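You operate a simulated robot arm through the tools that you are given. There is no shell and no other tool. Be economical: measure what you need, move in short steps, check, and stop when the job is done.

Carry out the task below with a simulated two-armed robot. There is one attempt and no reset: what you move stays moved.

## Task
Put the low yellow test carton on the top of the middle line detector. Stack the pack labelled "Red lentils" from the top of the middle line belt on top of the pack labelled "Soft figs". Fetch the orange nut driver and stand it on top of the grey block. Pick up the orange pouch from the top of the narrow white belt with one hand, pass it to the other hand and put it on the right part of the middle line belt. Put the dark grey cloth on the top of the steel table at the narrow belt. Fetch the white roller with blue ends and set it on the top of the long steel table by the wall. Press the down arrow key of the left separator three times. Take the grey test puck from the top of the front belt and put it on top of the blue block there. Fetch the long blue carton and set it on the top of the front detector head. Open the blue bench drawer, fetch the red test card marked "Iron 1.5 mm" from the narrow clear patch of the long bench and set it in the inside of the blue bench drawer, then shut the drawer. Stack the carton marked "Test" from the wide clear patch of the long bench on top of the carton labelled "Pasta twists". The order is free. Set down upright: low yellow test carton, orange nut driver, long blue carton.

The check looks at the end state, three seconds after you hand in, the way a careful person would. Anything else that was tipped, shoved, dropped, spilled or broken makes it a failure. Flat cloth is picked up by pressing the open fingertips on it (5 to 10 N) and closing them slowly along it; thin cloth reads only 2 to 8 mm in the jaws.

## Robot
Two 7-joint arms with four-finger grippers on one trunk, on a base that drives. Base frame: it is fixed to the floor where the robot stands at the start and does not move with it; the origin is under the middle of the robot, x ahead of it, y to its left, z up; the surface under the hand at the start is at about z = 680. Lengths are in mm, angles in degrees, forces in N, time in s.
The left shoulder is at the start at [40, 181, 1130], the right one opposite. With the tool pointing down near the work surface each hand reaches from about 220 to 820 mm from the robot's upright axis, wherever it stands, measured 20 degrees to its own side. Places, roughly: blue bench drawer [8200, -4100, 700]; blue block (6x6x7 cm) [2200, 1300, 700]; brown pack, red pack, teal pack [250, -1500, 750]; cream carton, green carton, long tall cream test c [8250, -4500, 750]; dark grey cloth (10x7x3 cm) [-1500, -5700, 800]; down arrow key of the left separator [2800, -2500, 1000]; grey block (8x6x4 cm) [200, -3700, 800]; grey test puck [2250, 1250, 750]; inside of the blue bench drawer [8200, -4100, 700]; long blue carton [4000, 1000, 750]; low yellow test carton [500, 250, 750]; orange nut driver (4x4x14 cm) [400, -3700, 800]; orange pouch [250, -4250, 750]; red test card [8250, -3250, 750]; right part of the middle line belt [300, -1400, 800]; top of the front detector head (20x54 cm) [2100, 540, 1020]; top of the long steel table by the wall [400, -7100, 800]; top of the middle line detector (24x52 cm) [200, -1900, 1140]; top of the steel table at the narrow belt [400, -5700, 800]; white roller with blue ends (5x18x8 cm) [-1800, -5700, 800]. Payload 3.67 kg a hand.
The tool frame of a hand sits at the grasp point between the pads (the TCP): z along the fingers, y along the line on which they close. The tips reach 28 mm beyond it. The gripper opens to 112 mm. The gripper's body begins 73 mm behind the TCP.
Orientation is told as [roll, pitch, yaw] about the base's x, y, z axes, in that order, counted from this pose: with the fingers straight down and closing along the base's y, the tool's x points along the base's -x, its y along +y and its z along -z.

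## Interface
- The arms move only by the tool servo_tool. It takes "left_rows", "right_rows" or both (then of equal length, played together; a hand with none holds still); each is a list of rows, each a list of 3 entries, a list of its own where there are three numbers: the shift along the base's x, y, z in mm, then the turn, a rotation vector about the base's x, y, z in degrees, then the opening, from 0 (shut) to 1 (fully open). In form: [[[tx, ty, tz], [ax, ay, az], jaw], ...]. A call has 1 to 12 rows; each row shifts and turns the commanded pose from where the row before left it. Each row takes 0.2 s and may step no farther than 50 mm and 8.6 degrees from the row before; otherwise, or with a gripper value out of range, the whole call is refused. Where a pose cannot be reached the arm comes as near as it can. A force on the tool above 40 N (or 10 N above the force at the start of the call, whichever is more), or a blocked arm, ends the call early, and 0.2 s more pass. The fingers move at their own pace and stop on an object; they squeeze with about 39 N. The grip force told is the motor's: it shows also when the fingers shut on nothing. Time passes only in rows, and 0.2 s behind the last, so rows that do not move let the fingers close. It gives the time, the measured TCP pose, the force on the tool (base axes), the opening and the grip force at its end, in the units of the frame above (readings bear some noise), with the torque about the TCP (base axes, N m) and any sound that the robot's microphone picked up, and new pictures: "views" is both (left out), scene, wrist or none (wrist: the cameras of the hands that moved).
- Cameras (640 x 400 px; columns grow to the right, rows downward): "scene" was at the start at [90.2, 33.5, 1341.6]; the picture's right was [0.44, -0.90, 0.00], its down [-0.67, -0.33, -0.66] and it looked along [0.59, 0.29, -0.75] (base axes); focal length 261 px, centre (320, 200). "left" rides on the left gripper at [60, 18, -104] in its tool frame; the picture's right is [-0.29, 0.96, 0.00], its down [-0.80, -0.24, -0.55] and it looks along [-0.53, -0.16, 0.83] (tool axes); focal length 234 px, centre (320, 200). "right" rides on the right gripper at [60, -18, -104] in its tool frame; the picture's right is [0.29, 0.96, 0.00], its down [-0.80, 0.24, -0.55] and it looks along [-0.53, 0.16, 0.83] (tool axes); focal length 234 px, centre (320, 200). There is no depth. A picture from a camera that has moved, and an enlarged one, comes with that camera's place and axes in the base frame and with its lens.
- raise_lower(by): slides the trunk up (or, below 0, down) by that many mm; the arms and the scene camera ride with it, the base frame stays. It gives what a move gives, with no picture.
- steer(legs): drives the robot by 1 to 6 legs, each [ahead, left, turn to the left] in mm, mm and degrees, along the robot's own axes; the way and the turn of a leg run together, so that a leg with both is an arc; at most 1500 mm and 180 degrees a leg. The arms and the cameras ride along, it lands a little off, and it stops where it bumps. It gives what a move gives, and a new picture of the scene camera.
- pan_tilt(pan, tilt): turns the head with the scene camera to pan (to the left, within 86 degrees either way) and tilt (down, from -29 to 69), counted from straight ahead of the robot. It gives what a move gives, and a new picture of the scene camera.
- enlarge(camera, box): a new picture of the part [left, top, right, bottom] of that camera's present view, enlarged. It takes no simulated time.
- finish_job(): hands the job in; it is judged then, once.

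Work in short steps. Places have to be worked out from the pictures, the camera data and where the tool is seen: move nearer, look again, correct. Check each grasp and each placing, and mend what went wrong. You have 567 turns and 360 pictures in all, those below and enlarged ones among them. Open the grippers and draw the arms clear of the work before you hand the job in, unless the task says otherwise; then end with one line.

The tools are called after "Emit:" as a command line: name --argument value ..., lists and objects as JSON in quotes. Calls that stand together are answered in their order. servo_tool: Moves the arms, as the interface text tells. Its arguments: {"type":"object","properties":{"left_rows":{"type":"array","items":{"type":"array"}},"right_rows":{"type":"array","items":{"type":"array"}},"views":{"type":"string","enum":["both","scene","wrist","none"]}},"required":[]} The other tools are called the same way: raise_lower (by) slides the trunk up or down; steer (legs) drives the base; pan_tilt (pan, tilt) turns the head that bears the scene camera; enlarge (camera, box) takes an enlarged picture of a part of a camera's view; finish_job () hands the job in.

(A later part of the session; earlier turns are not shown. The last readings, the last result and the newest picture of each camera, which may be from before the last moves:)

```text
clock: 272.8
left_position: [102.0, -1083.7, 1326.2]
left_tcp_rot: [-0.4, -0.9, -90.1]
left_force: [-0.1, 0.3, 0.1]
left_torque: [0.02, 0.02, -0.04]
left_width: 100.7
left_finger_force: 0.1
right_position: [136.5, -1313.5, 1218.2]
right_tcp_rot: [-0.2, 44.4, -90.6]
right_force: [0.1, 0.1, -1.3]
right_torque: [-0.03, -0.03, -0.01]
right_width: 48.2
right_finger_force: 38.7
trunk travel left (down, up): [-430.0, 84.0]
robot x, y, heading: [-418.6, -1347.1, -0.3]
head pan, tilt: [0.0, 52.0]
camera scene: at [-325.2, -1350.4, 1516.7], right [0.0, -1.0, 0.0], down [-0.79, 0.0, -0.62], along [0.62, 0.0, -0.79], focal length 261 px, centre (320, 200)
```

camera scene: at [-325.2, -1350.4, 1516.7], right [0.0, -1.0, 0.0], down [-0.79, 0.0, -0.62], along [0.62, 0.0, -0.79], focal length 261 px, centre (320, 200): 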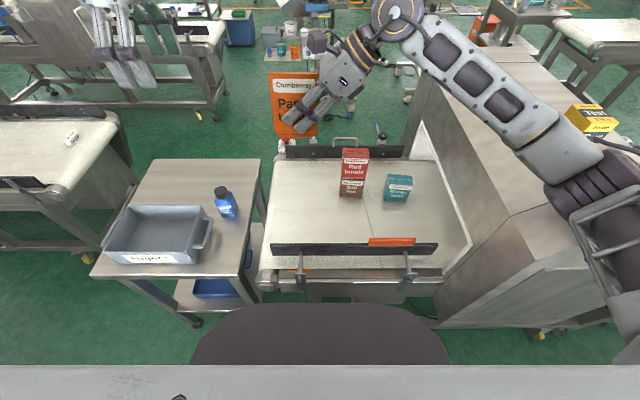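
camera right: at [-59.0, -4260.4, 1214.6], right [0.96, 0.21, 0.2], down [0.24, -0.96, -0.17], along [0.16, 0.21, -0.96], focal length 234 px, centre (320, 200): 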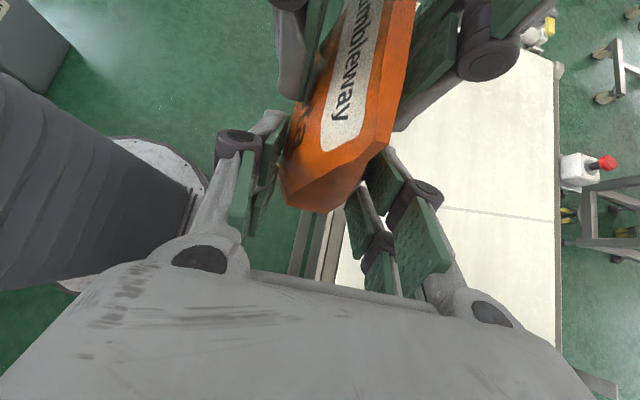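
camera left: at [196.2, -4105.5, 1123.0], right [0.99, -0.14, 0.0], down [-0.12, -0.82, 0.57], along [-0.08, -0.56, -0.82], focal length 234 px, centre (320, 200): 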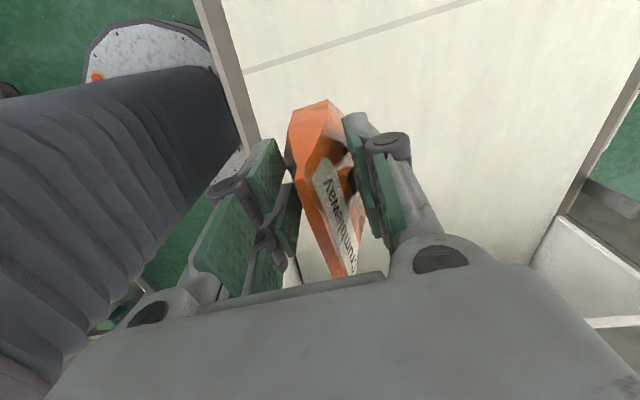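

I move the pouch over [175, −1355] and lower by 150 mm, watching the elbow near the detector.

Emit:
servo_tool --right_rows '[[[13, -23, 0], [0, 0, 0], 0.1], [[13, -23, 0], [0, 0, 0], 0.1], [[13, -24, 0], [0, 0, 0], 0.1], [[0, 0, -40], [0, 0, 0], 0.1], [[0, 0, -40], [0, 0, 0], 0.1], [[0, 0, -40], [0, 0, 0], 0.1], [[0, 0, -30], [0, 0, 0], 0.1], [[0, 0, 0], [0, 0, 0], 0.1]]' --views "scene"

```text
clock: 274.6
left_position: [98.6, -1066.6, 1321.9]
left_tcp_rot: [-0.3, -1.4, -89.2]
left_force: [-1.2, 0.3, 0.5]
left_torque: [0.0, -0.05, 0.03]
left_width: 100.6
left_finger_force: 0.1
right_position: [213.1, -1374.4, 1153.4]
right_tcp_rot: [12.3, 42.8, -81.4]
right_force: [-0.7, -0.2, -1.3]
right_torque: [-0.07, 0.0, -0.01]
right_width: 48.3
right_finger_force: 38.8
trunk travel left (down, up): [-430.0, 84.0]
robot x, y, heading: [-414.9, -1354.1, 0.6]
head pan, tilt: [0.0, 52.0]
stopped in row 8 (right hand): the arm was blocked; the commanded pose is now the measured one
camera scene: at [-323.1, -1338.8, 1514.0], right [0.02, -1.0, 0.01], down [-0.79, -0.02, -0.62], along [0.62, 0.0, -0.79], focal length 261 px, centre (320, 200)
```

scene: 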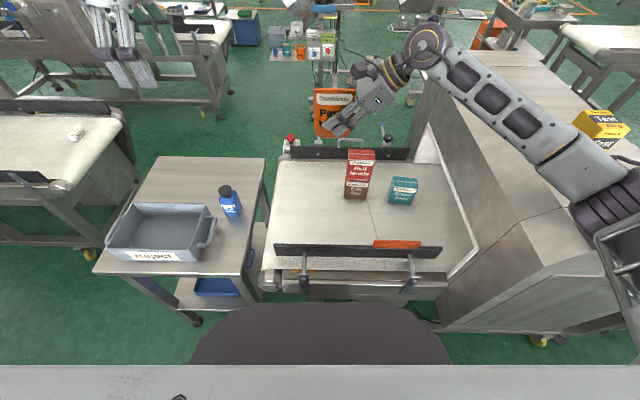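

The elbow is blocked by the detector. I raise the hand again and back the robot off.

Emit:
servo_tool --right_rows '[[[-10, 20, 35], [0, 0, 0], 0.1], [[-10, 20, 35], [0, 0, 0], 0.1], [[0, 0, 0], [0, 0, 0], 0.1]]' --views "none"

Emit:
steer --legs '[[-200, 60, 0]]'

```text
clock: 275.4
left_position: [102.8, -1078.4, 1326.1]
left_tcp_rot: [-0.4, -0.9, -89.1]
left_force: [-0.6, -0.2, 0.3]
left_torque: [-0.06, -0.03, -0.02]
left_width: 100.7
left_finger_force: 0.0
right_position: [191.5, -1344.5, 1214.4]
right_tcp_rot: [10.9, 43.5, -82.6]
right_force: [0.3, 0.4, -1.7]
right_torque: [-0.04, -0.04, -0.03]
right_width: 48.4
right_finger_force: 39.2
trunk travel left (down, up): [-430.0, 84.0]
robot x, y, heading: [-411.7, -1353.3, 0.7]
head pan, tilt: [0.0, 52.0]
```

```text
clock: 277.0
left_position: [-92.8, -1024.3, 1324.5]
left_tcp_rot: [-0.6, -0.8, -89.2]
left_force: [0.2, -0.5, 0.1]
left_torque: [0.0, 0.0, -0.02]
left_width: 100.9
left_finger_force: 0.1
right_position: [-4.9, -1292.0, 1213.2]
right_tcp_rot: [10.7, 43.6, -82.9]
right_force: [0.0, -0.7, -3.3]
right_torque: [-0.01, 0.02, 0.02]
right_width: 48.4
right_finger_force: 38.9
trunk travel left (down, up): [-430.0, 84.0]
robot x, y, heading: [-612.4, -1298.2, 0.7]
head pan, tilt: [0.0, 52.0]
camera scene: at [-516.2, -1296.9, 1516.4], right [0.01, -1.0, 0.0], down [-0.79, -0.01, -0.61], along [0.61, 0.01, -0.79], focal length 261 px, centre (320, 200)
```

scene: 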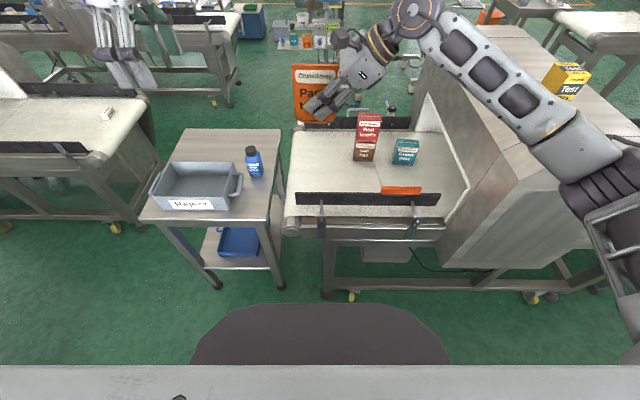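

The elbow has no room here. The belt's right part is better reached from its +x side, where my remaining tasks lie anyway; I tuck the right hand in and drive the long way round by the south end.

Emit:
servo_tool --right_rows '[[[-45, -10, 10], [-3, 0, -2], 0.1], [[-45, -10, 10], [-3, 0, -2], 0.1], [[-45, -10, 10], [-3, 0, -2], 0.1], [[0, 0, 0], [0, 0, 0], 0.1]]' --left_rows '[[[-40, 0, 0], [0, 0, 8], 0.9], [[-40, 0, 0], [0, 0, 8], 0.9], [[-40, 0, 0], [0, 0, 8], 0.9], [[0, 0, 0], [0, 0, 8], 0.9]]' --views "none"

Emit:
steer --legs '[[-140, 0, -0.7], [0, -1300, 0], [150, -300, 0], [0, -1300, 0], [0, -1300, 0], [0, -900, 0]]'

```text
clock: 278.0
left_position: [-214.6, -1024.5, 1324.6]
left_tcp_rot: [-0.6, -0.7, -57.1]
left_force: [1.5, 0.1, -0.3]
left_torque: [0.02, 0.05, 0.01]
left_width: 100.8
left_finger_force: 0.1
right_position: [-139.3, -1322.3, 1243.7]
right_tcp_rot: [9.8, 34.7, -89.5]
right_force: [-0.1, 0.1, -2.0]
right_torque: [-0.01, 0.03, 0.0]
right_width: 48.3
right_finger_force: 38.3
trunk travel left (down, up): [-430.0, 84.0]
robot x, y, heading: [-613.3, -1297.2, 0.5]
head pan, tilt: [0.0, 52.0]
```

```text
clock: 304.6
left_position: [-159.6, -6119.9, 1325.3]
left_tcp_rot: [-0.4, -0.8, -57.6]
left_force: [0.0, 0.8, -0.2]
left_torque: [0.01, -0.03, -0.02]
left_width: 100.8
left_finger_force: 0.1
right_position: [-88.2, -6417.5, 1243.7]
right_tcp_rot: [9.9, 34.5, -89.8]
right_force: [-0.3, -0.1, -1.4]
right_torque: [0.0, 0.01, 0.0]
right_width: 48.3
right_finger_force: 38.7
trunk travel left (down, up): [-430.0, 84.0]
robot x, y, heading: [-557.3, -6389.8, 0.1]
head pan, tilt: [0.0, 52.0]
camera scene: at [-464.5, -6388.9, 1516.6], right [0.0, -1.0, 0.0], down [-0.79, 0.0, -0.62], along [0.62, 0.0, -0.79], focal length 261 px, centre (320, 200)
```

scene: 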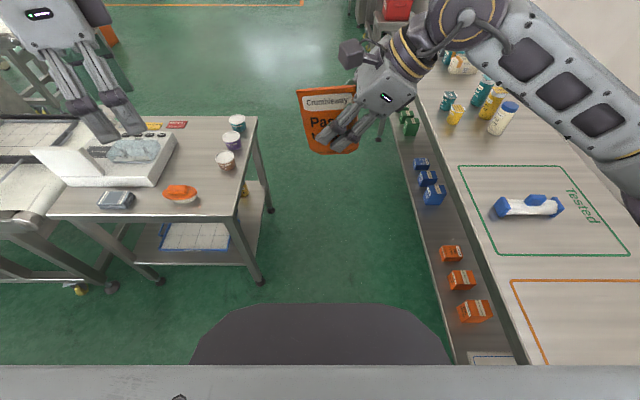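

Pouch still held. I drive ahead between the two tables to x≈1050.

Emit:
steer --legs '[[1300, 0, 0], [320, 0, 0]]'

Emit:
pan_tilt --pan 70 --tilt 28

```text
clock: 313.1
left_position: [1472.8, -6130.7, 1326.1]
left_tcp_rot: [-0.5, -0.9, -58.5]
left_force: [-0.4, 0.6, 0.3]
left_torque: [0.01, -0.01, 0.0]
left_width: 101.0
left_finger_force: 0.1
right_position: [1539.5, -6429.3, 1245.6]
right_tcp_rot: [10.1, 34.6, -90.6]
right_force: [-0.9, 0.4, -1.5]
right_torque: [-0.02, -0.01, 0.0]
right_width: 48.2
right_finger_force: 39.6
trunk travel left (down, up): [-430.0, 84.0]
robot x, y, heading: [1070.1, -6394.9, -0.7]
head pan, tilt: [0.0, 52.0]
camera scene: at [1163.7, -6396.0, 1516.7], right [-0.01, -1.0, 0.0], down [-0.79, 0.01, -0.62], along [0.62, -0.01, -0.79], focal length 261 px, centre (320, 200)
```

scene: 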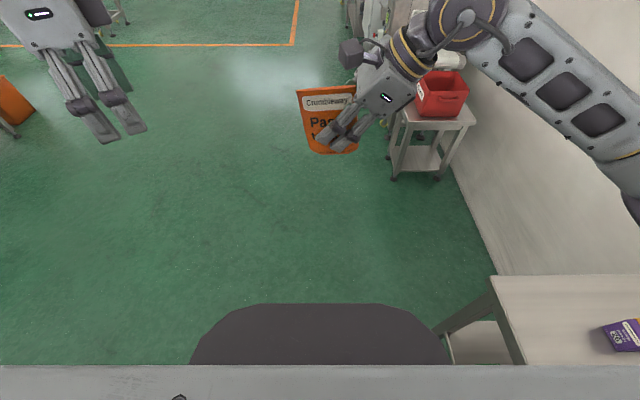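

```text
clock: 314.6
left_position: [1472.8, -6130.1, 1324.5]
left_tcp_rot: [-0.4, -0.7, -58.5]
left_force: [0.6, -0.7, 0.0]
left_torque: [-0.01, 0.0, 0.01]
left_width: 100.9
left_finger_force: 0.1
right_position: [1541.0, -6429.1, 1244.9]
right_tcp_rot: [9.9, 34.6, -90.5]
right_force: [-0.7, 0.0, -2.5]
right_torque: [-0.04, 0.04, 0.02]
right_width: 48.1
right_finger_force: 39.0
trunk travel left (down, up): [-430.0, 84.0]
robot x, y, heading: [1068.3, -6396.9, -0.4]
head pan, tilt: [70.0, 28.0]
camera scene: at [1122.5, -6309.9, 1551.9], right [0.94, -0.35, 0.0], down [-0.17, -0.44, -0.88], along [0.31, 0.83, -0.47], focal length 261 px, centre (320, 200)
```

scene: 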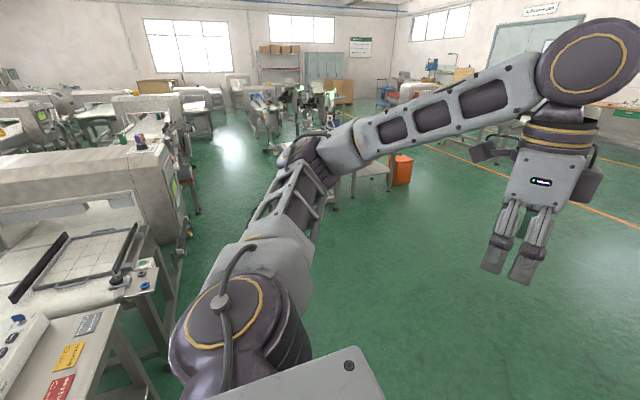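

The lane along +y on this side is clear. I turn to heading 180 and slide right (toward +y) up the lane.

Emit:
steer --legs '[[0, 0, 90], [0, 0, 90], [0, -1400, 0], [0, -1400, 0]]'

Emit:
pan_tilt --pan -80 --tilt 35

```text
clock: 336.9
left_position: [645.8, -3881.5, 1324.6]
left_tcp_rot: [-0.5, -0.8, 123.3]
left_force: [1.0, 0.7, -0.9]
left_torque: [-0.02, 0.02, 0.0]
left_width: 100.7
left_finger_force: 0.1
right_position: [570.7, -3584.5, 1243.7]
right_tcp_rot: [10.0, 34.6, 91.3]
right_force: [-0.5, -1.1, -1.9]
right_torque: [0.02, -0.01, -0.01]
right_width: 48.3
right_finger_force: 39.2
trunk travel left (down, up): [-430.0, 84.0]
robot x, y, heading: [1042.1, -3605.4, -178.5]
head pan, tilt: [70.0, 28.0]
camera scene: at [990.9, -3693.0, 1551.9], right [-0.95, 0.32, 0.0], down [0.15, 0.44, -0.88], along [-0.28, -0.84, -0.47], focal length 261 px, centre (320, 200)
```

scene: 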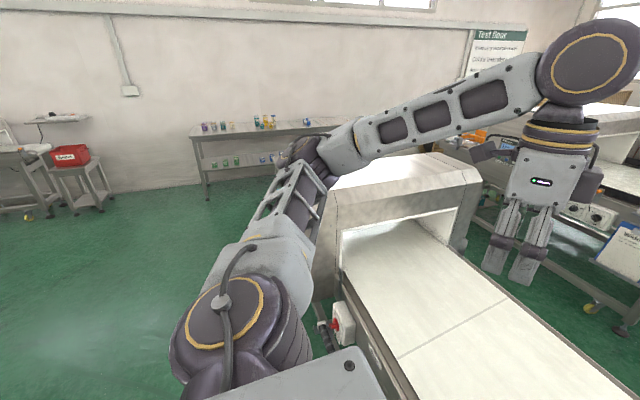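

```text
clock: 339.3
left_position: [645.5, -3880.8, 1324.0]
left_tcp_rot: [-0.5, -0.7, 123.3]
left_force: [-0.7, 0.3, -0.9]
left_torque: [-0.03, 0.0, 0.01]
left_width: 100.8
left_finger_force: 0.0
right_position: [569.1, -3584.1, 1244.6]
right_tcp_rot: [10.0, 34.6, 91.3]
right_force: [0.0, -0.6, -1.9]
right_torque: [0.01, 0.0, -0.01]
right_width: 48.1
right_finger_force: 38.9
trunk travel left (down, up): [-430.0, 84.0]
robot x, y, heading: [1037.1, -3603.6, -178.9]
head pan, tilt: [-80.0, 35.0]
camera scene: at [1003.0, -3519.9, 1541.0], right [0.98, 0.2, 0.0], down [0.11, -0.56, -0.82], along [-0.16, 0.8, -0.57], focal length 261 px, centre (320, 200)
```

scene: 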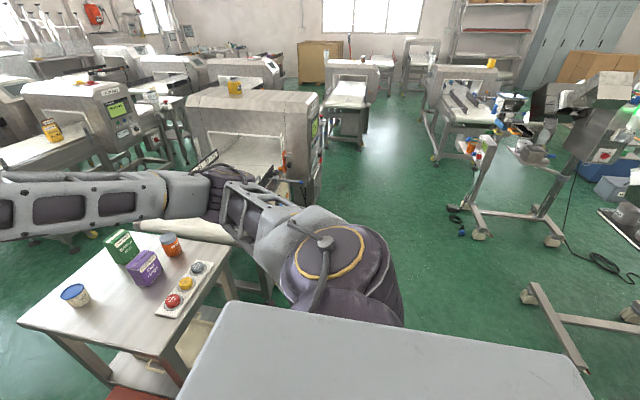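

Lane ahead is clear. I shift out to x≈1150 and continue to y≈−1330.

Emit:
steer --legs '[[-110, -300, 0], [0, -1000, 0], [0, -980, -1.1]]'

Emit:
pan_tilt --pan 0 --tilt 50

```text
clock: 351.2
left_position: [714.7, -1589.3, 1324.5]
left_tcp_rot: [-0.5, -0.7, 121.9]
left_force: [0.6, 0.5, 0.1]
left_torque: [-0.02, 0.02, 0.02]
left_width: 100.7
left_finger_force: 0.1
right_position: [647.0, -1290.4, 1244.7]
right_tcp_rot: [10.0, 34.7, 89.9]
right_force: [0.5, -0.8, -1.6]
right_torque: [0.01, 0.0, -0.02]
right_width: 47.9
right_finger_force: 38.8
trunk travel left (down, up): [-430.0, 84.0]
robot x, y, heading: [1112.6, -1319.5, 179.6]
head pan, tilt: [-80.0, 35.0]
camera scene: at [1081.2, -1237.1, 1541.0], right [0.99, 0.17, 0.0], down [0.1, -0.56, -0.82], along [-0.14, 0.81, -0.57], focal length 261 px, centre (320, 200)
```

scene: 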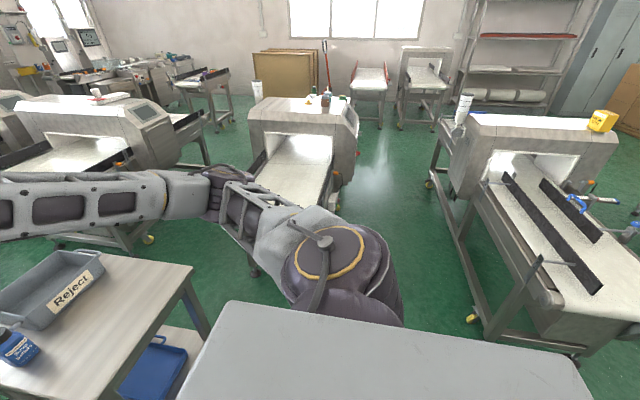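

```text
clock: 352.7
left_position: [715.3, -1587.7, 1325.1]
left_tcp_rot: [-0.5, -0.8, 121.9]
left_force: [-0.2, -0.5, -0.1]
left_torque: [0.0, 0.02, -0.01]
left_width: 101.0
left_finger_force: 0.0
right_position: [645.6, -1291.2, 1243.8]
right_tcp_rot: [10.0, 34.6, 89.8]
right_force: [-0.4, 0.1, -1.7]
right_torque: [0.02, -0.02, 0.03]
right_width: 48.2
right_finger_force: 38.8
trunk travel left (down, up): [-430.0, 84.0]
robot x, y, heading: [1117.3, -1325.8, 180.0]
head pan, tilt: [0.0, 50.0]
camera scene: at [1019.3, -1323.2, 1519.3], right [0.0, 1.0, 0.0], down [0.77, 0.0, -0.64], along [-0.64, 0.0, -0.77], focal length 261 px, centre (320, 200)
```

scene: 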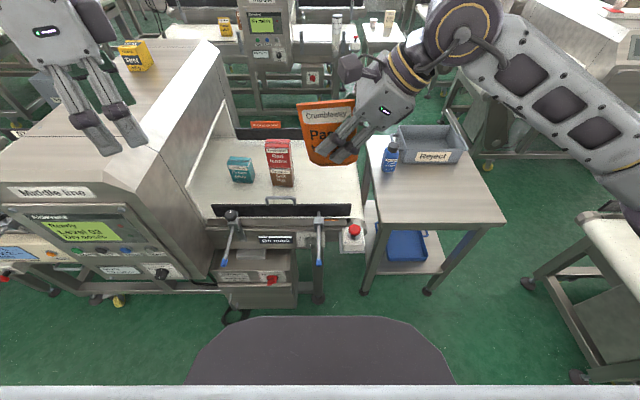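

I face the belt from its operator side; the free right part is right of the stack. I drive 155 mm closer and straighten the pouch.

Emit:
steer --legs '[[155, 0, 0]]'

Emit:
servo_tool --right_rows '[[[-20, 0, 0], [-5.1, -4.1, 2.8], 0.1], [[-20, 0, 0], [-5.1, -4.1, 2.8], 0.1], [[-30, -5, 0], [0, 0, 0], 0.1], [[-30, -5, -20], [0, 0, 0], 0.1], [[-30, -5, -30], [0, 0, 0], 0.1], [[-30, 0, -30], [0, 0, 0], 0.1], [[0, 0, 0], [0, 0, 0], 0.1]]' --views "both"

```text
clock: 354.1
left_position: [562.1, -1588.3, 1326.2]
left_tcp_rot: [-0.4, -0.8, 121.9]
left_force: [1.1, 0.0, 0.2]
left_torque: [-0.03, 0.02, 0.0]
left_width: 100.8
left_finger_force: 0.1
right_position: [493.8, -1290.6, 1245.2]
right_tcp_rot: [10.2, 34.7, 89.9]
right_force: [0.4, -0.1, -1.3]
right_torque: [0.04, 0.05, -0.02]
right_width: 48.2
right_finger_force: 38.7
trunk travel left (down, up): [-430.0, 84.0]
robot x, y, heading: [963.0, -1318.9, 179.7]
head pan, tilt: [0.0, 50.0]
camera scene: at [867.4, -1322.5, 1519.5], right [0.0, 1.0, 0.0], down [0.77, 0.0, -0.64], along [-0.64, 0.0, -0.77], focal length 261 px, centre (320, 200)
```

scene: 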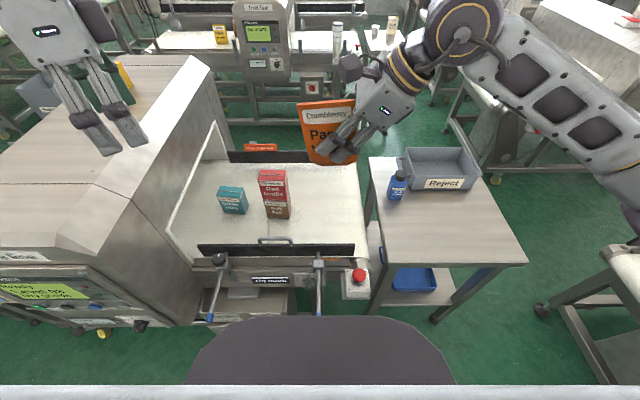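

```text
clock: 355.8
left_position: [561.2, -1587.7, 1325.5]
left_tcp_rot: [-0.4, -0.8, 121.8]
left_force: [0.9, -0.2, 0.2]
left_torque: [-0.03, -0.01, 0.01]
left_width: 100.9
left_finger_force: 0.0
right_position: [333.0, -1305.2, 1165.3]
right_tcp_rot: [-0.7, 44.7, 88.6]
right_force: [0.1, -0.3, -2.9]
right_torque: [0.01, 0.02, -0.01]
right_width: 47.8
right_finger_force: 38.7
trunk travel left (down, up): [-430.0, 84.0]
robot x, y, heading: [965.0, -1325.9, 179.8]
head pan, tilt: [0.0, 50.0]
camera scene: at [865.4, -1322.3, 1519.3], right [0.0, 1.0, 0.0], down [0.77, 0.0, -0.64], along [-0.64, 0.0, -0.77], focal length 261 px, centre (320, 200)
camera right: at [349.0, -1275.0, 1280.7], right [-0.96, -0.19, 0.19], down [-0.22, 0.96, -0.17], along [-0.15, -0.21, -0.97], focal length 234 px, centre (320, 200)
```

scene: 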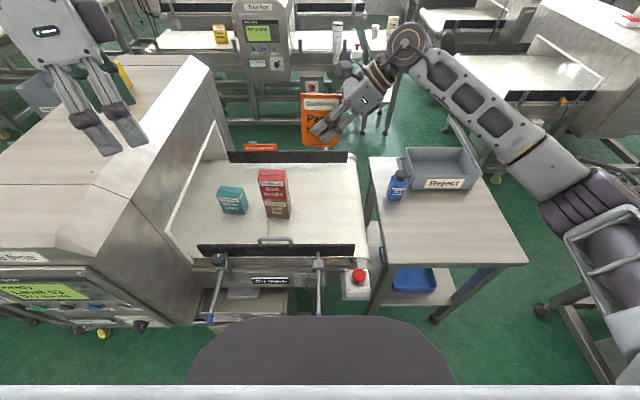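
right: 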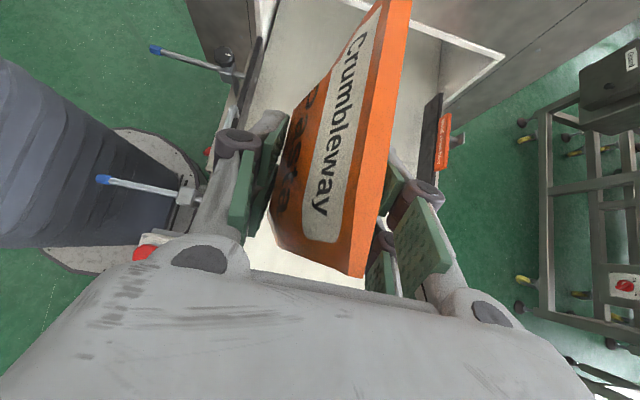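

I zoom to judge the pouch's tilt.

Emit:
enlarge --camera "scene" --box '[270, 50, 430, 160]'

```text
3.64 times, centred on (350, 105) of scene
camera zoom: at [865.4, -1322.3, 1519.3], right [0.0, 1.0, 0.0], down [0.77, 0.0, -0.64], along [-0.64, 0.0, -0.77], focal length 950 px, centre (211, 546)
```

zoom: 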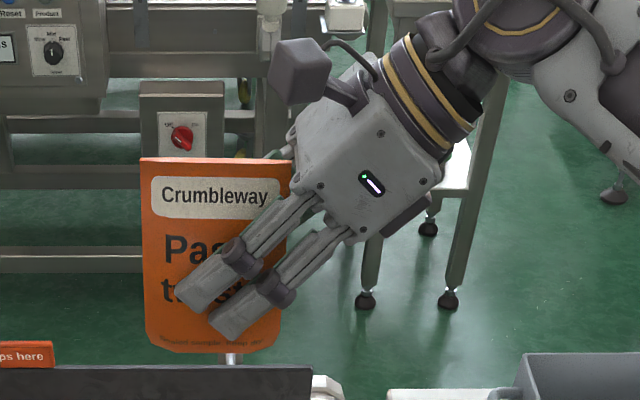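

Pouch is upright. I lower it toward the belt at about [280, −1335].

Emit:
servo_tool --right_rows '[[[-18, -5, -40], [0, 0, 0], 0.1], [[-18, -5, -40], [0, 0, 0], 0.1], [[-17, -5, -40], [0, 0, 0], 0.1], [[0, 0, -40], [0, 0, 0], 0.1], [[0, 0, -40], [0, 0, 0], 0.1], [[0, 0, -40], [0, 0, 0], 0.1], [[0, 0, -35], [0, 0, 0], 0.1], [[0, 0, 0], [0, 0, 0], 0.1]]' --views "scene"

```text
clock: 357.6
left_position: [560.6, -1588.3, 1325.8]
left_tcp_rot: [-0.6, -0.8, 121.8]
left_force: [0.2, 0.2, 0.5]
left_torque: [0.0, -0.03, -0.02]
left_width: 100.6
left_finger_force: 0.1
right_position: [278.8, -1320.1, 888.0]
right_tcp_rot: [-0.7, 44.7, 88.6]
right_force: [0.7, 0.9, -2.5]
right_torque: [0.01, 0.0, -0.03]
right_width: 48.0
right_finger_force: 37.9
trunk travel left (down, up): [-430.0, 84.0]
robot x, y, heading: [962.7, -1324.7, 179.9]
head pan, tilt: [0.0, 50.0]
camera scene: at [864.8, -1322.5, 1519.3], right [0.0, 1.0, 0.0], down [0.77, 0.0, -0.64], along [-0.64, 0.0, -0.77], focal length 261 px, centre (320, 200)
```

scene: 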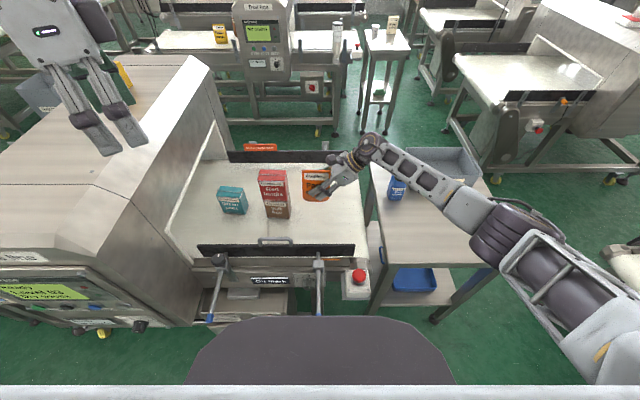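

I check the clearance between the wrist and the blue bottle.

Emit:
enlarge --camera "scene" --box '[280, 120, 460, 230]'

```text
3.56 times, centred on (370, 175) of scene
camera zoom: at [864.8, -1322.5, 1519.3], right [0.0, 1.0, 0.0], down [0.77, 0.0, -0.64], along [-0.64, 0.0, -0.77], focal length 928 px, centre (142, 289)
```

zoom: 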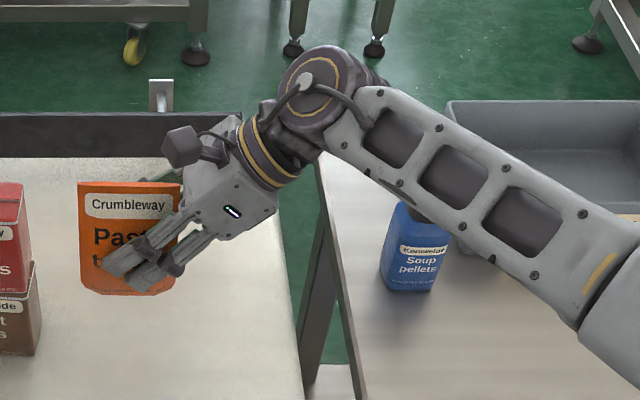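

There's ample clearance. I lower the rest gently.

Emit:
servo_tool --right_rows '[[[0, 0, -25], [0, 0, 0], 0.1], [[0, 0, -12], [0, 0, 0], 0.1], [[0, 0, -5], [0, 0, 0], 0.1], [[0, 0, -5], [0, 0, 0], 0.1], [[0, 0, -4], [0, 0, 0], 0.1], [[0, 0, 0], [0, 0, 0], 0.1]]' --views "none"

```text
clock: 358.9
left_position: [560.3, -1588.4, 1324.9]
left_tcp_rot: [-0.4, -0.8, 121.8]
left_force: [0.4, -0.1, -0.1]
left_torque: [0.01, 0.0, -0.02]
left_width: 100.8
left_finger_force: 0.1
right_position: [278.1, -1319.9, 838.8]
right_tcp_rot: [-0.8, 44.8, 88.4]
right_force: [0.1, 0.2, -1.8]
right_torque: [0.04, 0.03, 0.0]
right_width: 48.1
right_finger_force: 39.0
trunk travel left (down, up): [-430.0, 84.0]
robot x, y, heading: [962.8, -1320.5, 179.4]
head pan, tilt: [0.0, 50.0]
```

Not yet in contact; I go on in 3 mm steps.

Emit:
servo_tool --right_rows '[[[0, 0, -4], [0, 0, 0], 0.1], [[0, 0, -3], [0, 0, 0], 0.1], [[0, 0, -3], [0, 0, 0], 0.1], [[0, 0, -3], [0, 0, 0], 0.1], [[0, 0, 0], [0, 0, 0], 0.1]]' --views "none"

```text
clock: 360.1
left_position: [560.5, -1587.6, 1325.3]
left_tcp_rot: [-0.6, -0.8, 121.8]
left_force: [0.0, 0.4, 0.3]
left_torque: [-0.01, -0.01, 0.02]
left_width: 100.9
left_finger_force: 0.0
right_position: [278.6, -1319.9, 825.0]
right_tcp_rot: [-0.8, 44.8, 88.6]
right_force: [-0.4, -0.2, -1.6]
right_torque: [0.04, 0.03, 0.0]
right_width: 47.8
right_finger_force: 39.3
trunk travel left (down, up): [-430.0, 84.0]
robot x, y, heading: [965.2, -1317.6, 179.7]
head pan, tilt: [0.0, 50.0]
```

Emit:
servo_tool --right_rows '[[[0, 0, -3], [0, 0, 0], 0.1], [[0, 0, -2], [0, 0, 0], 0.1], [[0, 0, -2], [0, 0, 0], 0.1], [[0, 0, 0], [0, 0, 0], 0.1]]' --views "none"

Emit:
enlarge --camera "scene" --box '[280, 120, 460, 230]'

```text
clock: 361.1
left_position: [560.2, -1588.5, 1324.6]
left_tcp_rot: [-0.6, -0.8, 121.8]
left_force: [-0.6, -0.3, -0.3]
left_torque: [0.0, -0.01, 0.03]
left_width: 101.0
left_finger_force: 0.1
right_position: [279.8, -1318.9, 818.2]
right_tcp_rot: [-0.8, 44.7, 88.5]
right_force: [0.3, 0.9, -3.0]
right_torque: [-0.01, -0.03, 0.05]
right_width: 48.2
right_finger_force: 39.7
trunk travel left (down, up): [-430.0, 84.0]
robot x, y, heading: [964.3, -1322.0, 179.9]
head pan, tilt: [0.0, 50.0]
```

```text
3.56 times, centred on (370, 175) of scene
camera zoom: at [864.3, -1322.6, 1519.2], right [0.0, 1.0, 0.0], down [0.77, 0.0, -0.64], along [-0.64, 0.0, -0.77], focal length 928 px, centre (142, 289)
```

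zoom: 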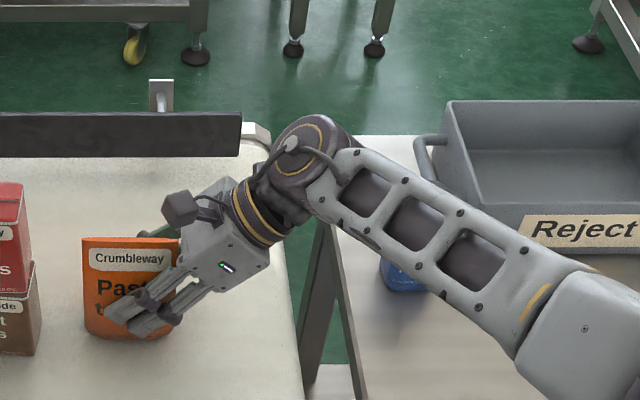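

Close to the belt now. I continue in 2–3 mm steps until contact.

Emit:
servo_tool --right_rows '[[[0, 0, -3], [0, 0, 0], 0.1], [[0, 0, -3], [0, 0, 0], 0.1], [[0, 0, -2], [0, 0, 0], 0.1], [[0, 0, -2], [0, 0, 0], 0.1], [[0, 0, 0], [0, 0, 0], 0.1]]' --views "none"

```text
clock: 362.4
left_position: [563.0, -1587.6, 1325.7]
left_tcp_rot: [-0.3, -0.9, 121.8]
left_force: [0.6, -0.6, -0.7]
left_torque: [-0.01, 0.01, 0.03]
left_width: 100.9
left_finger_force: 0.1
right_position: [278.5, -1321.4, 813.7]
right_tcp_rot: [-0.3, 44.9, 88.9]
right_force: [-1.8, 3.3, 36.6]
right_torque: [0.06, 0.08, -0.03]
right_width: 48.8
right_finger_force: 39.3
trunk travel left (down, up): [-430.0, 84.0]
robot x, y, heading: [961.8, -1320.3, 179.7]
head pan, tilt: [0.0, 50.0]
```

Contact. I ease up 3 mm, open, and withdraw along the tool axis.

Emit:
servo_tool --right_rows '[[[0, 0, 3], [0, 0, 0], 0.1], [[0, 0, 1], [0, 0, 0], 0.5], [[0, 0, 0], [0, 0, 0], 0.7], [[0, 0, 0], [0, 0, 0], 0.8], [[0, 0, 0], [0, 0, 0], 0.8], [[0, 20, 20], [0, 0, 0], 0.8], [[0, 30, 30], [0, 0, 0], 0.8], [[0, 30, 35], [0, 0, 0], 0.8], [[0, 0, 45], [0, 0, 0], 0.8], [[0, 0, 45], [0, 0, 0], 0.8], [[0, 0, 0], [0, 0, 0], 0.8]]' --views "scene"

Emit:
enlarge --camera "scene" --box '[200, 130, 380, 240]'

```text
clock: 364.8
left_position: [559.8, -1586.3, 1325.3]
left_tcp_rot: [-0.5, -0.8, 121.8]
left_force: [0.4, 0.4, -0.4]
left_torque: [-0.01, -0.01, -0.03]
left_width: 100.7
left_finger_force: 0.1
right_position: [280.0, -1236.8, 986.6]
right_tcp_rot: [-0.8, 44.8, 88.5]
right_force: [0.3, 0.8, -0.3]
right_torque: [-0.04, 0.02, 0.01]
right_width: 89.4
right_finger_force: 0.0
trunk travel left (down, up): [-430.0, 84.0]
robot x, y, heading: [963.4, -1321.0, 179.6]
head pan, tilt: [0.0, 50.0]
camera scene: at [864.3, -1322.2, 1519.2], right [0.0, 1.0, 0.0], down [0.77, 0.0, -0.64], along [-0.64, 0.0, -0.77], focal length 261 px, centre (320, 200)
```

scene: 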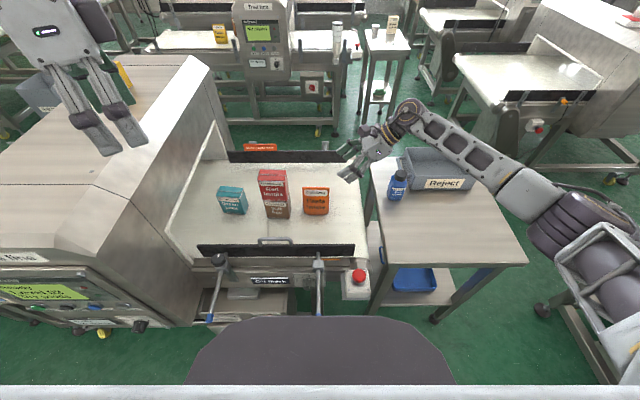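

```text
3.56 times, centred on (290, 185) of scene
camera zoom: at [864.3, -1322.2, 1519.2], right [0.0, 1.0, 0.0], down [0.77, 0.0, -0.64], along [-0.64, 0.0, -0.77], focal length 928 px, centre (427, 253)
```

zoom: 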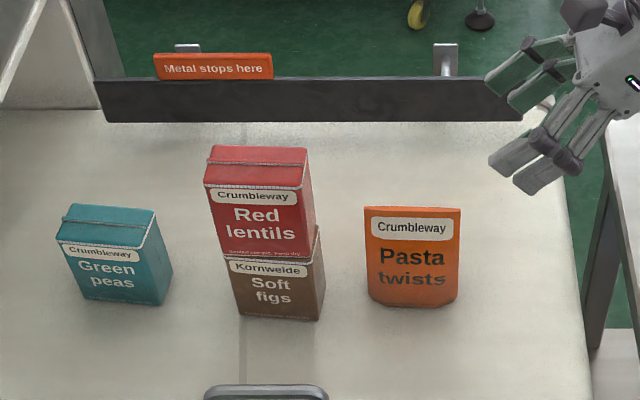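

The pouch stands on the right part of the belt. Next the separator key: I retract and level the right hand, then back out and look toward [2800, −2500].

Emit:
servo_tool --right_rows '[[[10, 0, 40], [7.5, 0, 0], 0.8], [[15, 0, 40], [7.5, 0, 0], 0.8], [[25, 0, 35], [7.5, 0, 0], 0.8], [[30, 0, 30], [7.5, 0, 0], 0.8], [[35, 0, 20], [7.5, 0, 0], 0.8], [[40, 0, 10], [7.5, 0, 0], 0.8], [[40, 0, 0], [0, 0, 8], 0.8], [[0, 0, 0], [0, 0, 8], 0.8], [[0, 0, 0], [0, 0, 8], 0.8], [[0, 0, 0], [0, 0, 8], 0.8], [[0, 0, 0], [0, 0, 8], 0.8], [[0, 0, 0], [0, 0, 8], 0.8]]' --left_rows '[[[0, 0, 0], [0, 0, 8], 0.8], [[0, 0, 0], [0, 0, 8], 0.8], [[0, 0, 0], [0, 0, 8], 0.8], [[0, 0, 0], [0, 0, 8], 0.8], [[0, 0, 0], [0, 0, 8], 0.8], [[0, 0, 0], [0, 0, 8], 0.8], [[0, 0, 0], [0, 0, 8], 0.8], [[0, 0, 0], [0, 0, 0], 0.8], [[0, 0, 0], [0, 0, 0], 0.8], [[0, 0, 0], [0, 0, 0], 0.8], [[0, 0, 0], [0, 0, 0], 0.8], [[0, 0, 0], [0, 0, 0], 0.8]]' --views "none"

Emit:
steer --legs '[[-220, 0, 0], [0, 0, 90], [0, 0, 45]]'

Emit:
pan_tilt --pan 0 --tilt 20

```text
clock: 367.4
left_position: [560.4, -1586.9, 1326.0]
left_tcp_rot: [-0.5, -0.7, 177.8]
left_force: [0.7, 0.0, -0.2]
left_torque: [-0.01, 0.01, 0.0]
left_width: 89.7
left_finger_force: 0.0
right_position: [473.3, -1239.6, 1162.5]
right_tcp_rot: [0.3, -0.3, 137.0]
right_force: [0.2, 0.2, 0.6]
right_torque: [-0.01, -0.01, -0.02]
right_width: 89.7
right_finger_force: 0.1
trunk travel left (down, up): [-430.0, 84.0]
robot x, y, heading: [963.3, -1323.1, 180.1]
head pan, tilt: [0.0, 50.0]
```

```text
clock: 375.5
left_position: [1653.7, -1422.3, 1325.1]
left_tcp_rot: [-0.3, -0.8, -47.6]
left_force: [-0.2, -0.2, -0.9]
left_torque: [-0.03, -0.01, 0.01]
left_width: 89.5
left_finger_force: 0.2
right_position: [1467.0, -1728.3, 1161.6]
right_tcp_rot: [0.3, -0.3, -88.5]
right_force: [0.0, -0.4, -0.7]
right_torque: [-0.01, 0.02, 0.02]
right_width: 89.8
right_finger_force: 0.1
trunk travel left (down, up): [-430.0, 84.0]
robot x, y, heading: [1183.1, -1325.1, -45.5]
head pan, tilt: [0.0, 50.0]
camera scene: at [1249.4, -1393.3, 1519.3], right [-0.71, -0.7, 0.0], down [-0.54, 0.55, -0.64], along [0.45, -0.46, -0.77], focal length 261 px, centre (320, 200)
```

scene: 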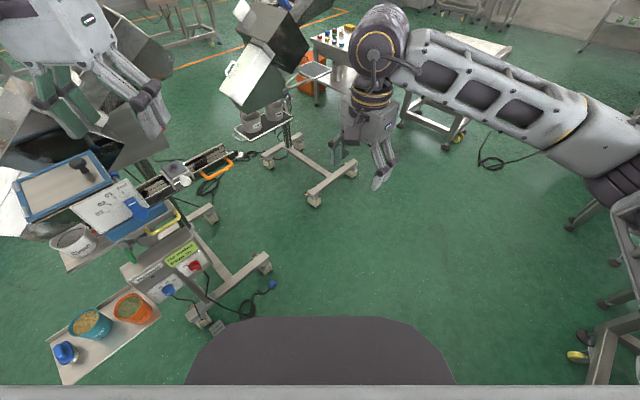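

```text
clock: 376.5
left_position: [1653.9, -1422.7, 1326.1]
left_tcp_rot: [-0.3, -0.8, -47.6]
left_force: [-0.1, -0.6, -0.2]
left_torque: [-0.02, -0.05, 0.03]
left_width: 89.3
left_finger_force: 0.1
right_position: [1466.5, -1728.3, 1162.9]
right_tcp_rot: [0.3, -0.3, -88.4]
right_force: [0.0, 0.3, 1.1]
right_torque: [-0.01, 0.01, 0.02]
right_width: 89.7
right_finger_force: 0.0
trunk travel left (down, up): [-430.0, 84.0]
robot x, y, heading: [1182.8, -1319.0, -45.6]
head pan, tilt: [0.0, 20.0]
camera scene: at [1260.7, -1404.7, 1564.8], right [-0.71, -0.7, 0.0], down [-0.24, 0.25, -0.94], along [0.66, -0.67, -0.34], focal length 261 px, centre (320, 200)
```

scene: 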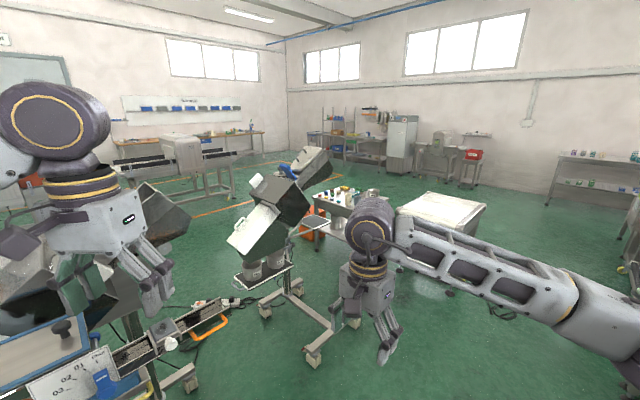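

The left separator ([2800, −2500]) has its operator side toward +x. I drive round the south: down the lane to y≈−4230, then turn to +x and look.

Emit:
steer --legs '[[0, 0, -44.5], [1450, 0, 0], [1450, 0, 0], [0, 0, 90]]'

```text
clock: 397.3
left_position: [1580.2, -3932.5, 1325.5]
left_tcp_rot: [-0.4, -0.8, -1.1]
left_force: [0.7, 0.7, -0.7]
left_torque: [-0.01, -0.03, -0.03]
left_width: 89.5
left_finger_force: 0.1
right_position: [1674.3, -4279.6, 1161.8]
right_tcp_rot: [0.3, -0.4, -42.0]
right_force: [0.9, -0.3, -0.1]
right_torque: [-0.04, 0.0, -0.01]
right_width: 89.6
right_finger_force: 0.0
trunk travel left (down, up): [-430.0, 84.0]
robot x, y, heading: [1186.1, -4206.0, 0.9]
head pan, tilt: [0.0, 20.0]
camera scene: at [1296.7, -4205.8, 1564.8], right [0.02, -1.0, 0.0], down [-0.34, -0.01, -0.94], along [0.94, 0.01, -0.34], focal length 261 px, centre (320, 200)
```

scene: 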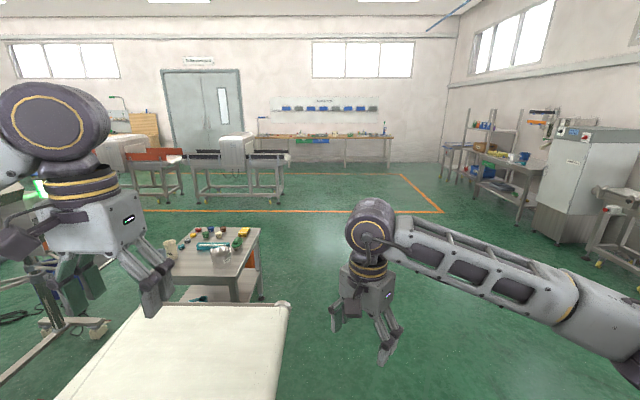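

The white table's edge is at y≈−4055. I slide right, drive ahead to x≈3380 and turn to face +y.

Emit:
steer --legs '[[0, -230, -0.9], [1450, 0, 0], [760, 0, 0], [0, 0, 90]]'

Emit:
pan_tilt --pan 25 --tilt 20

```text
clock: 414.2
left_position: [3118.9, -4030.7, 1325.4]
left_tcp_rot: [-0.3, -0.8, 89.4]
left_force: [0.0, 0.3, 0.4]
left_torque: [-0.01, -0.03, -0.03]
left_width: 89.2
left_finger_force: 0.0
right_position: [3464.3, -3934.7, 1161.8]
right_tcp_rot: [0.2, -0.4, 48.5]
right_force: [-0.4, -0.8, -1.2]
right_torque: [-0.02, 0.02, -0.01]
right_width: 89.7
right_finger_force: 0.1
trunk travel left (down, up): [-430.0, 84.0]
robot x, y, heading: [3394.8, -4426.7, 91.2]
head pan, tilt: [0.0, 20.0]
camera scene: at [3392.7, -4312.9, 1564.8], right [1.0, 0.02, 0.0], down [0.01, -0.34, -0.94], along [-0.02, 0.94, -0.34], focal length 261 px, centre (320, 200)
```

scene: 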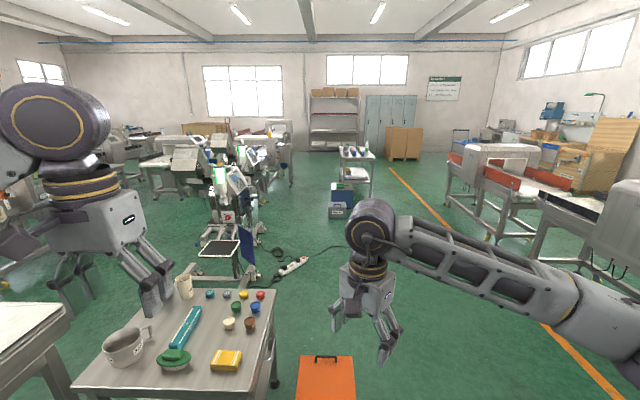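

```text
clock: 415.1
left_position: [3118.0, -4030.4, 1326.5]
left_tcp_rot: [-0.3, -0.7, 89.4]
left_force: [0.6, 0.7, -0.5]
left_torque: [0.01, 0.01, 0.0]
left_width: 89.6
left_finger_force: 0.1
right_position: [3464.5, -3934.0, 1162.5]
right_tcp_rot: [0.3, -0.3, 48.5]
right_force: [-0.4, 0.4, -0.8]
right_torque: [0.02, 0.04, 0.0]
right_width: 89.3
right_finger_force: 0.0
trunk travel left (down, up): [-430.0, 84.0]
robot x, y, heading: [3397.0, -4424.3, 91.2]
head pan, tilt: [25.0, 20.0]
camera scene: at [3353.6, -4322.6, 1564.8], right [0.9, 0.44, 0.0], down [0.15, -0.31, -0.94], along [-0.42, 0.84, -0.34], focal length 261 px, centre (320, 200)
```

scene: 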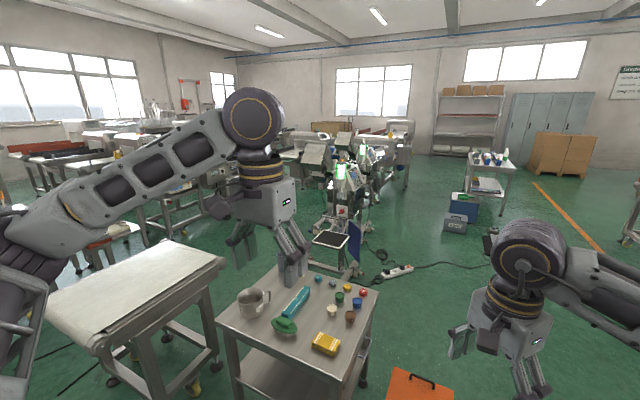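

I zoom on the separators to find the panel and its keys.

Emit:
enlarge --camera "scene" --box '[280, 120, 420, 280]'

```text
2.50 times, centred on (350, 200) of scene
camera zoom: at [3353.6, -4322.6, 1564.8], right [0.9, 0.44, 0.0], down [0.15, -0.31, -0.94], along [-0.42, 0.84, -0.34], focal length 653 px, centre (245, 200)
```

zoom: 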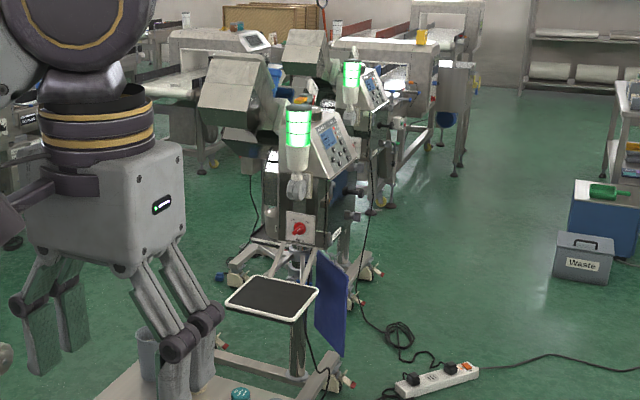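

I drive to the operator side of the left separator: around the orange box, then face −x at about [3450, −2560].

Emit:
steer --legs '[[0, -480, -1.2], [1300, 0, 0], [540, 0, 0], [0, 0, 90], [380, 0, 0]]'

Emit:
pan_tilt --pan 0 --tilt 40

```text
clock: 433.4
left_position: [3068.4, -2858.2, 1326.1]
left_tcp_rot: [-0.4, -0.8, 178.5]
left_force: [-0.2, 0.6, 0.2]
left_torque: [-0.01, -0.01, -0.02]
left_width: 89.7
left_finger_force: 0.1
right_position: [2977.0, -2510.0, 1163.5]
right_tcp_rot: [0.3, -0.3, 137.6]
right_force: [-0.4, 0.3, -0.3]
right_torque: [0.0, 0.02, 0.0]
right_width: 89.8
right_finger_force: 0.1
trunk travel left (down, up): [-430.0, 84.0]
robot x, y, heading: [3468.1, -2588.8, -179.5]
head pan, tilt: [25.0, 20.0]
camera scene: at [3362.2, -2629.1, 1564.9], right [-0.43, 0.9, 0.0], down [0.31, 0.15, -0.94], along [-0.85, -0.4, -0.34], focal length 261 px, centre (320, 200)
```

scene: 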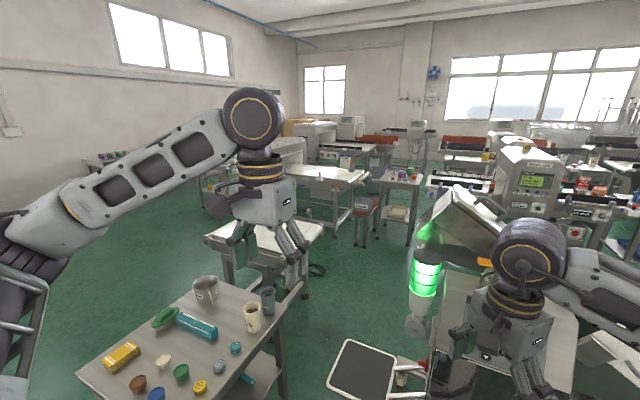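

```text
clock: 434.3
left_position: [3067.2, -2858.4, 1325.7]
left_tcp_rot: [-0.4, -0.7, 178.5]
left_force: [-0.6, -0.8, 1.0]
left_torque: [0.0, 0.01, 0.0]
left_width: 89.7
left_finger_force: 0.0
right_position: [2977.3, -2511.2, 1163.0]
right_tcp_rot: [0.3, -0.3, 137.5]
right_force: [0.1, -0.4, -0.4]
right_torque: [0.0, -0.01, -0.03]
right_width: 89.4
right_finger_force: 0.0
trunk travel left (down, up): [-430.0, 84.0]
robot x, y, heading: [3466.2, -2589.7, -179.7]
head pan, tilt: [0.0, 40.0]
camera scene: at [3360.2, -2589.9, 1533.5], right [-0.01, 1.0, 0.0], down [0.64, 0.01, -0.77], along [-0.77, -0.01, -0.64], focal length 261 px, centre (320, 200)
```

scene: 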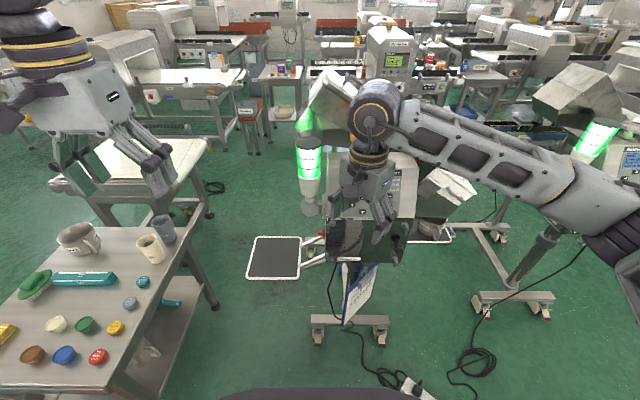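

The right hand hides the panel; I move it aside to the right and look again.

Emit:
servo_tool --right_rows '[[[40, 10, 10], [0, 0, 8], 0.5], [[40, 20, 0], [0, 0, 8], 0.3], [[30, 35, 0], [0, 0, 8], 0], [[20, 40, 0], [0, 0, 8], 0], [[0, 45, 0], [0, 0, 8], 0], [[0, 45, 0], [0, 0, 0], 0], [[0, 0, 0], [0, 0, 0], 0]]' --views "scene"

Emit:
enlarge --camera "scene" --box '[280, 120, 440, 270]'

```text
clock: 435.9
left_position: [3066.7, -2859.9, 1325.2]
left_tcp_rot: [-0.5, -0.9, 178.5]
left_force: [0.8, 0.8, -0.8]
left_torque: [0.01, -0.01, 0.01]
left_width: 89.6
left_finger_force: 0.2
right_position: [3106.6, -2317.6, 1173.7]
right_tcp_rot: [0.3, -0.4, 177.7]
right_force: [0.6, -0.5, -0.6]
right_torque: [0.04, -0.01, -0.03]
right_width: 0.0
right_finger_force: 35.5
trunk travel left (down, up): [-430.0, 84.0]
robot x, y, heading: [3466.5, -2588.0, -179.5]
head pan, tilt: [0.0, 40.0]
camera scene: at [3359.8, -2590.6, 1533.4], right [-0.01, 1.0, 0.0], down [0.64, 0.01, -0.77], along [-0.77, -0.01, -0.64], focal length 261 px, centre (320, 200)
```

scene: 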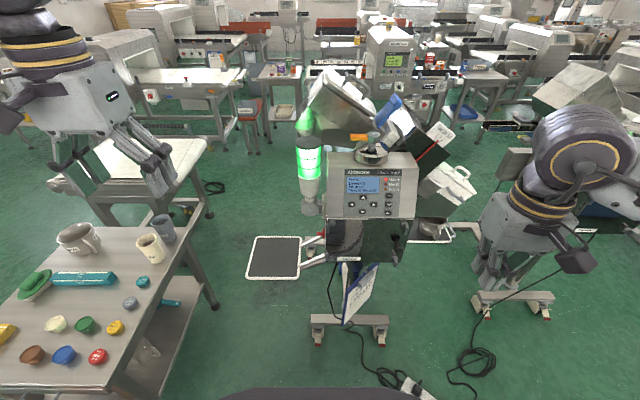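

```text
2.67 times, centred on (360, 195) of scene
camera zoom: at [3359.8, -2590.6, 1533.4], right [-0.01, 1.0, 0.0], down [0.64, 0.01, -0.77], along [-0.77, -0.01, -0.64], focal length 696 px, centre (213, 213)
```

zoom: 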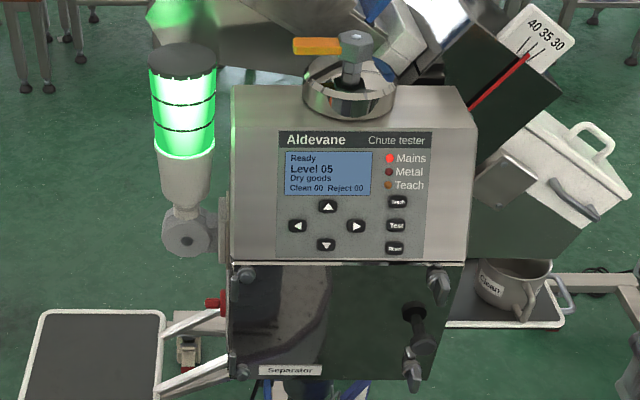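

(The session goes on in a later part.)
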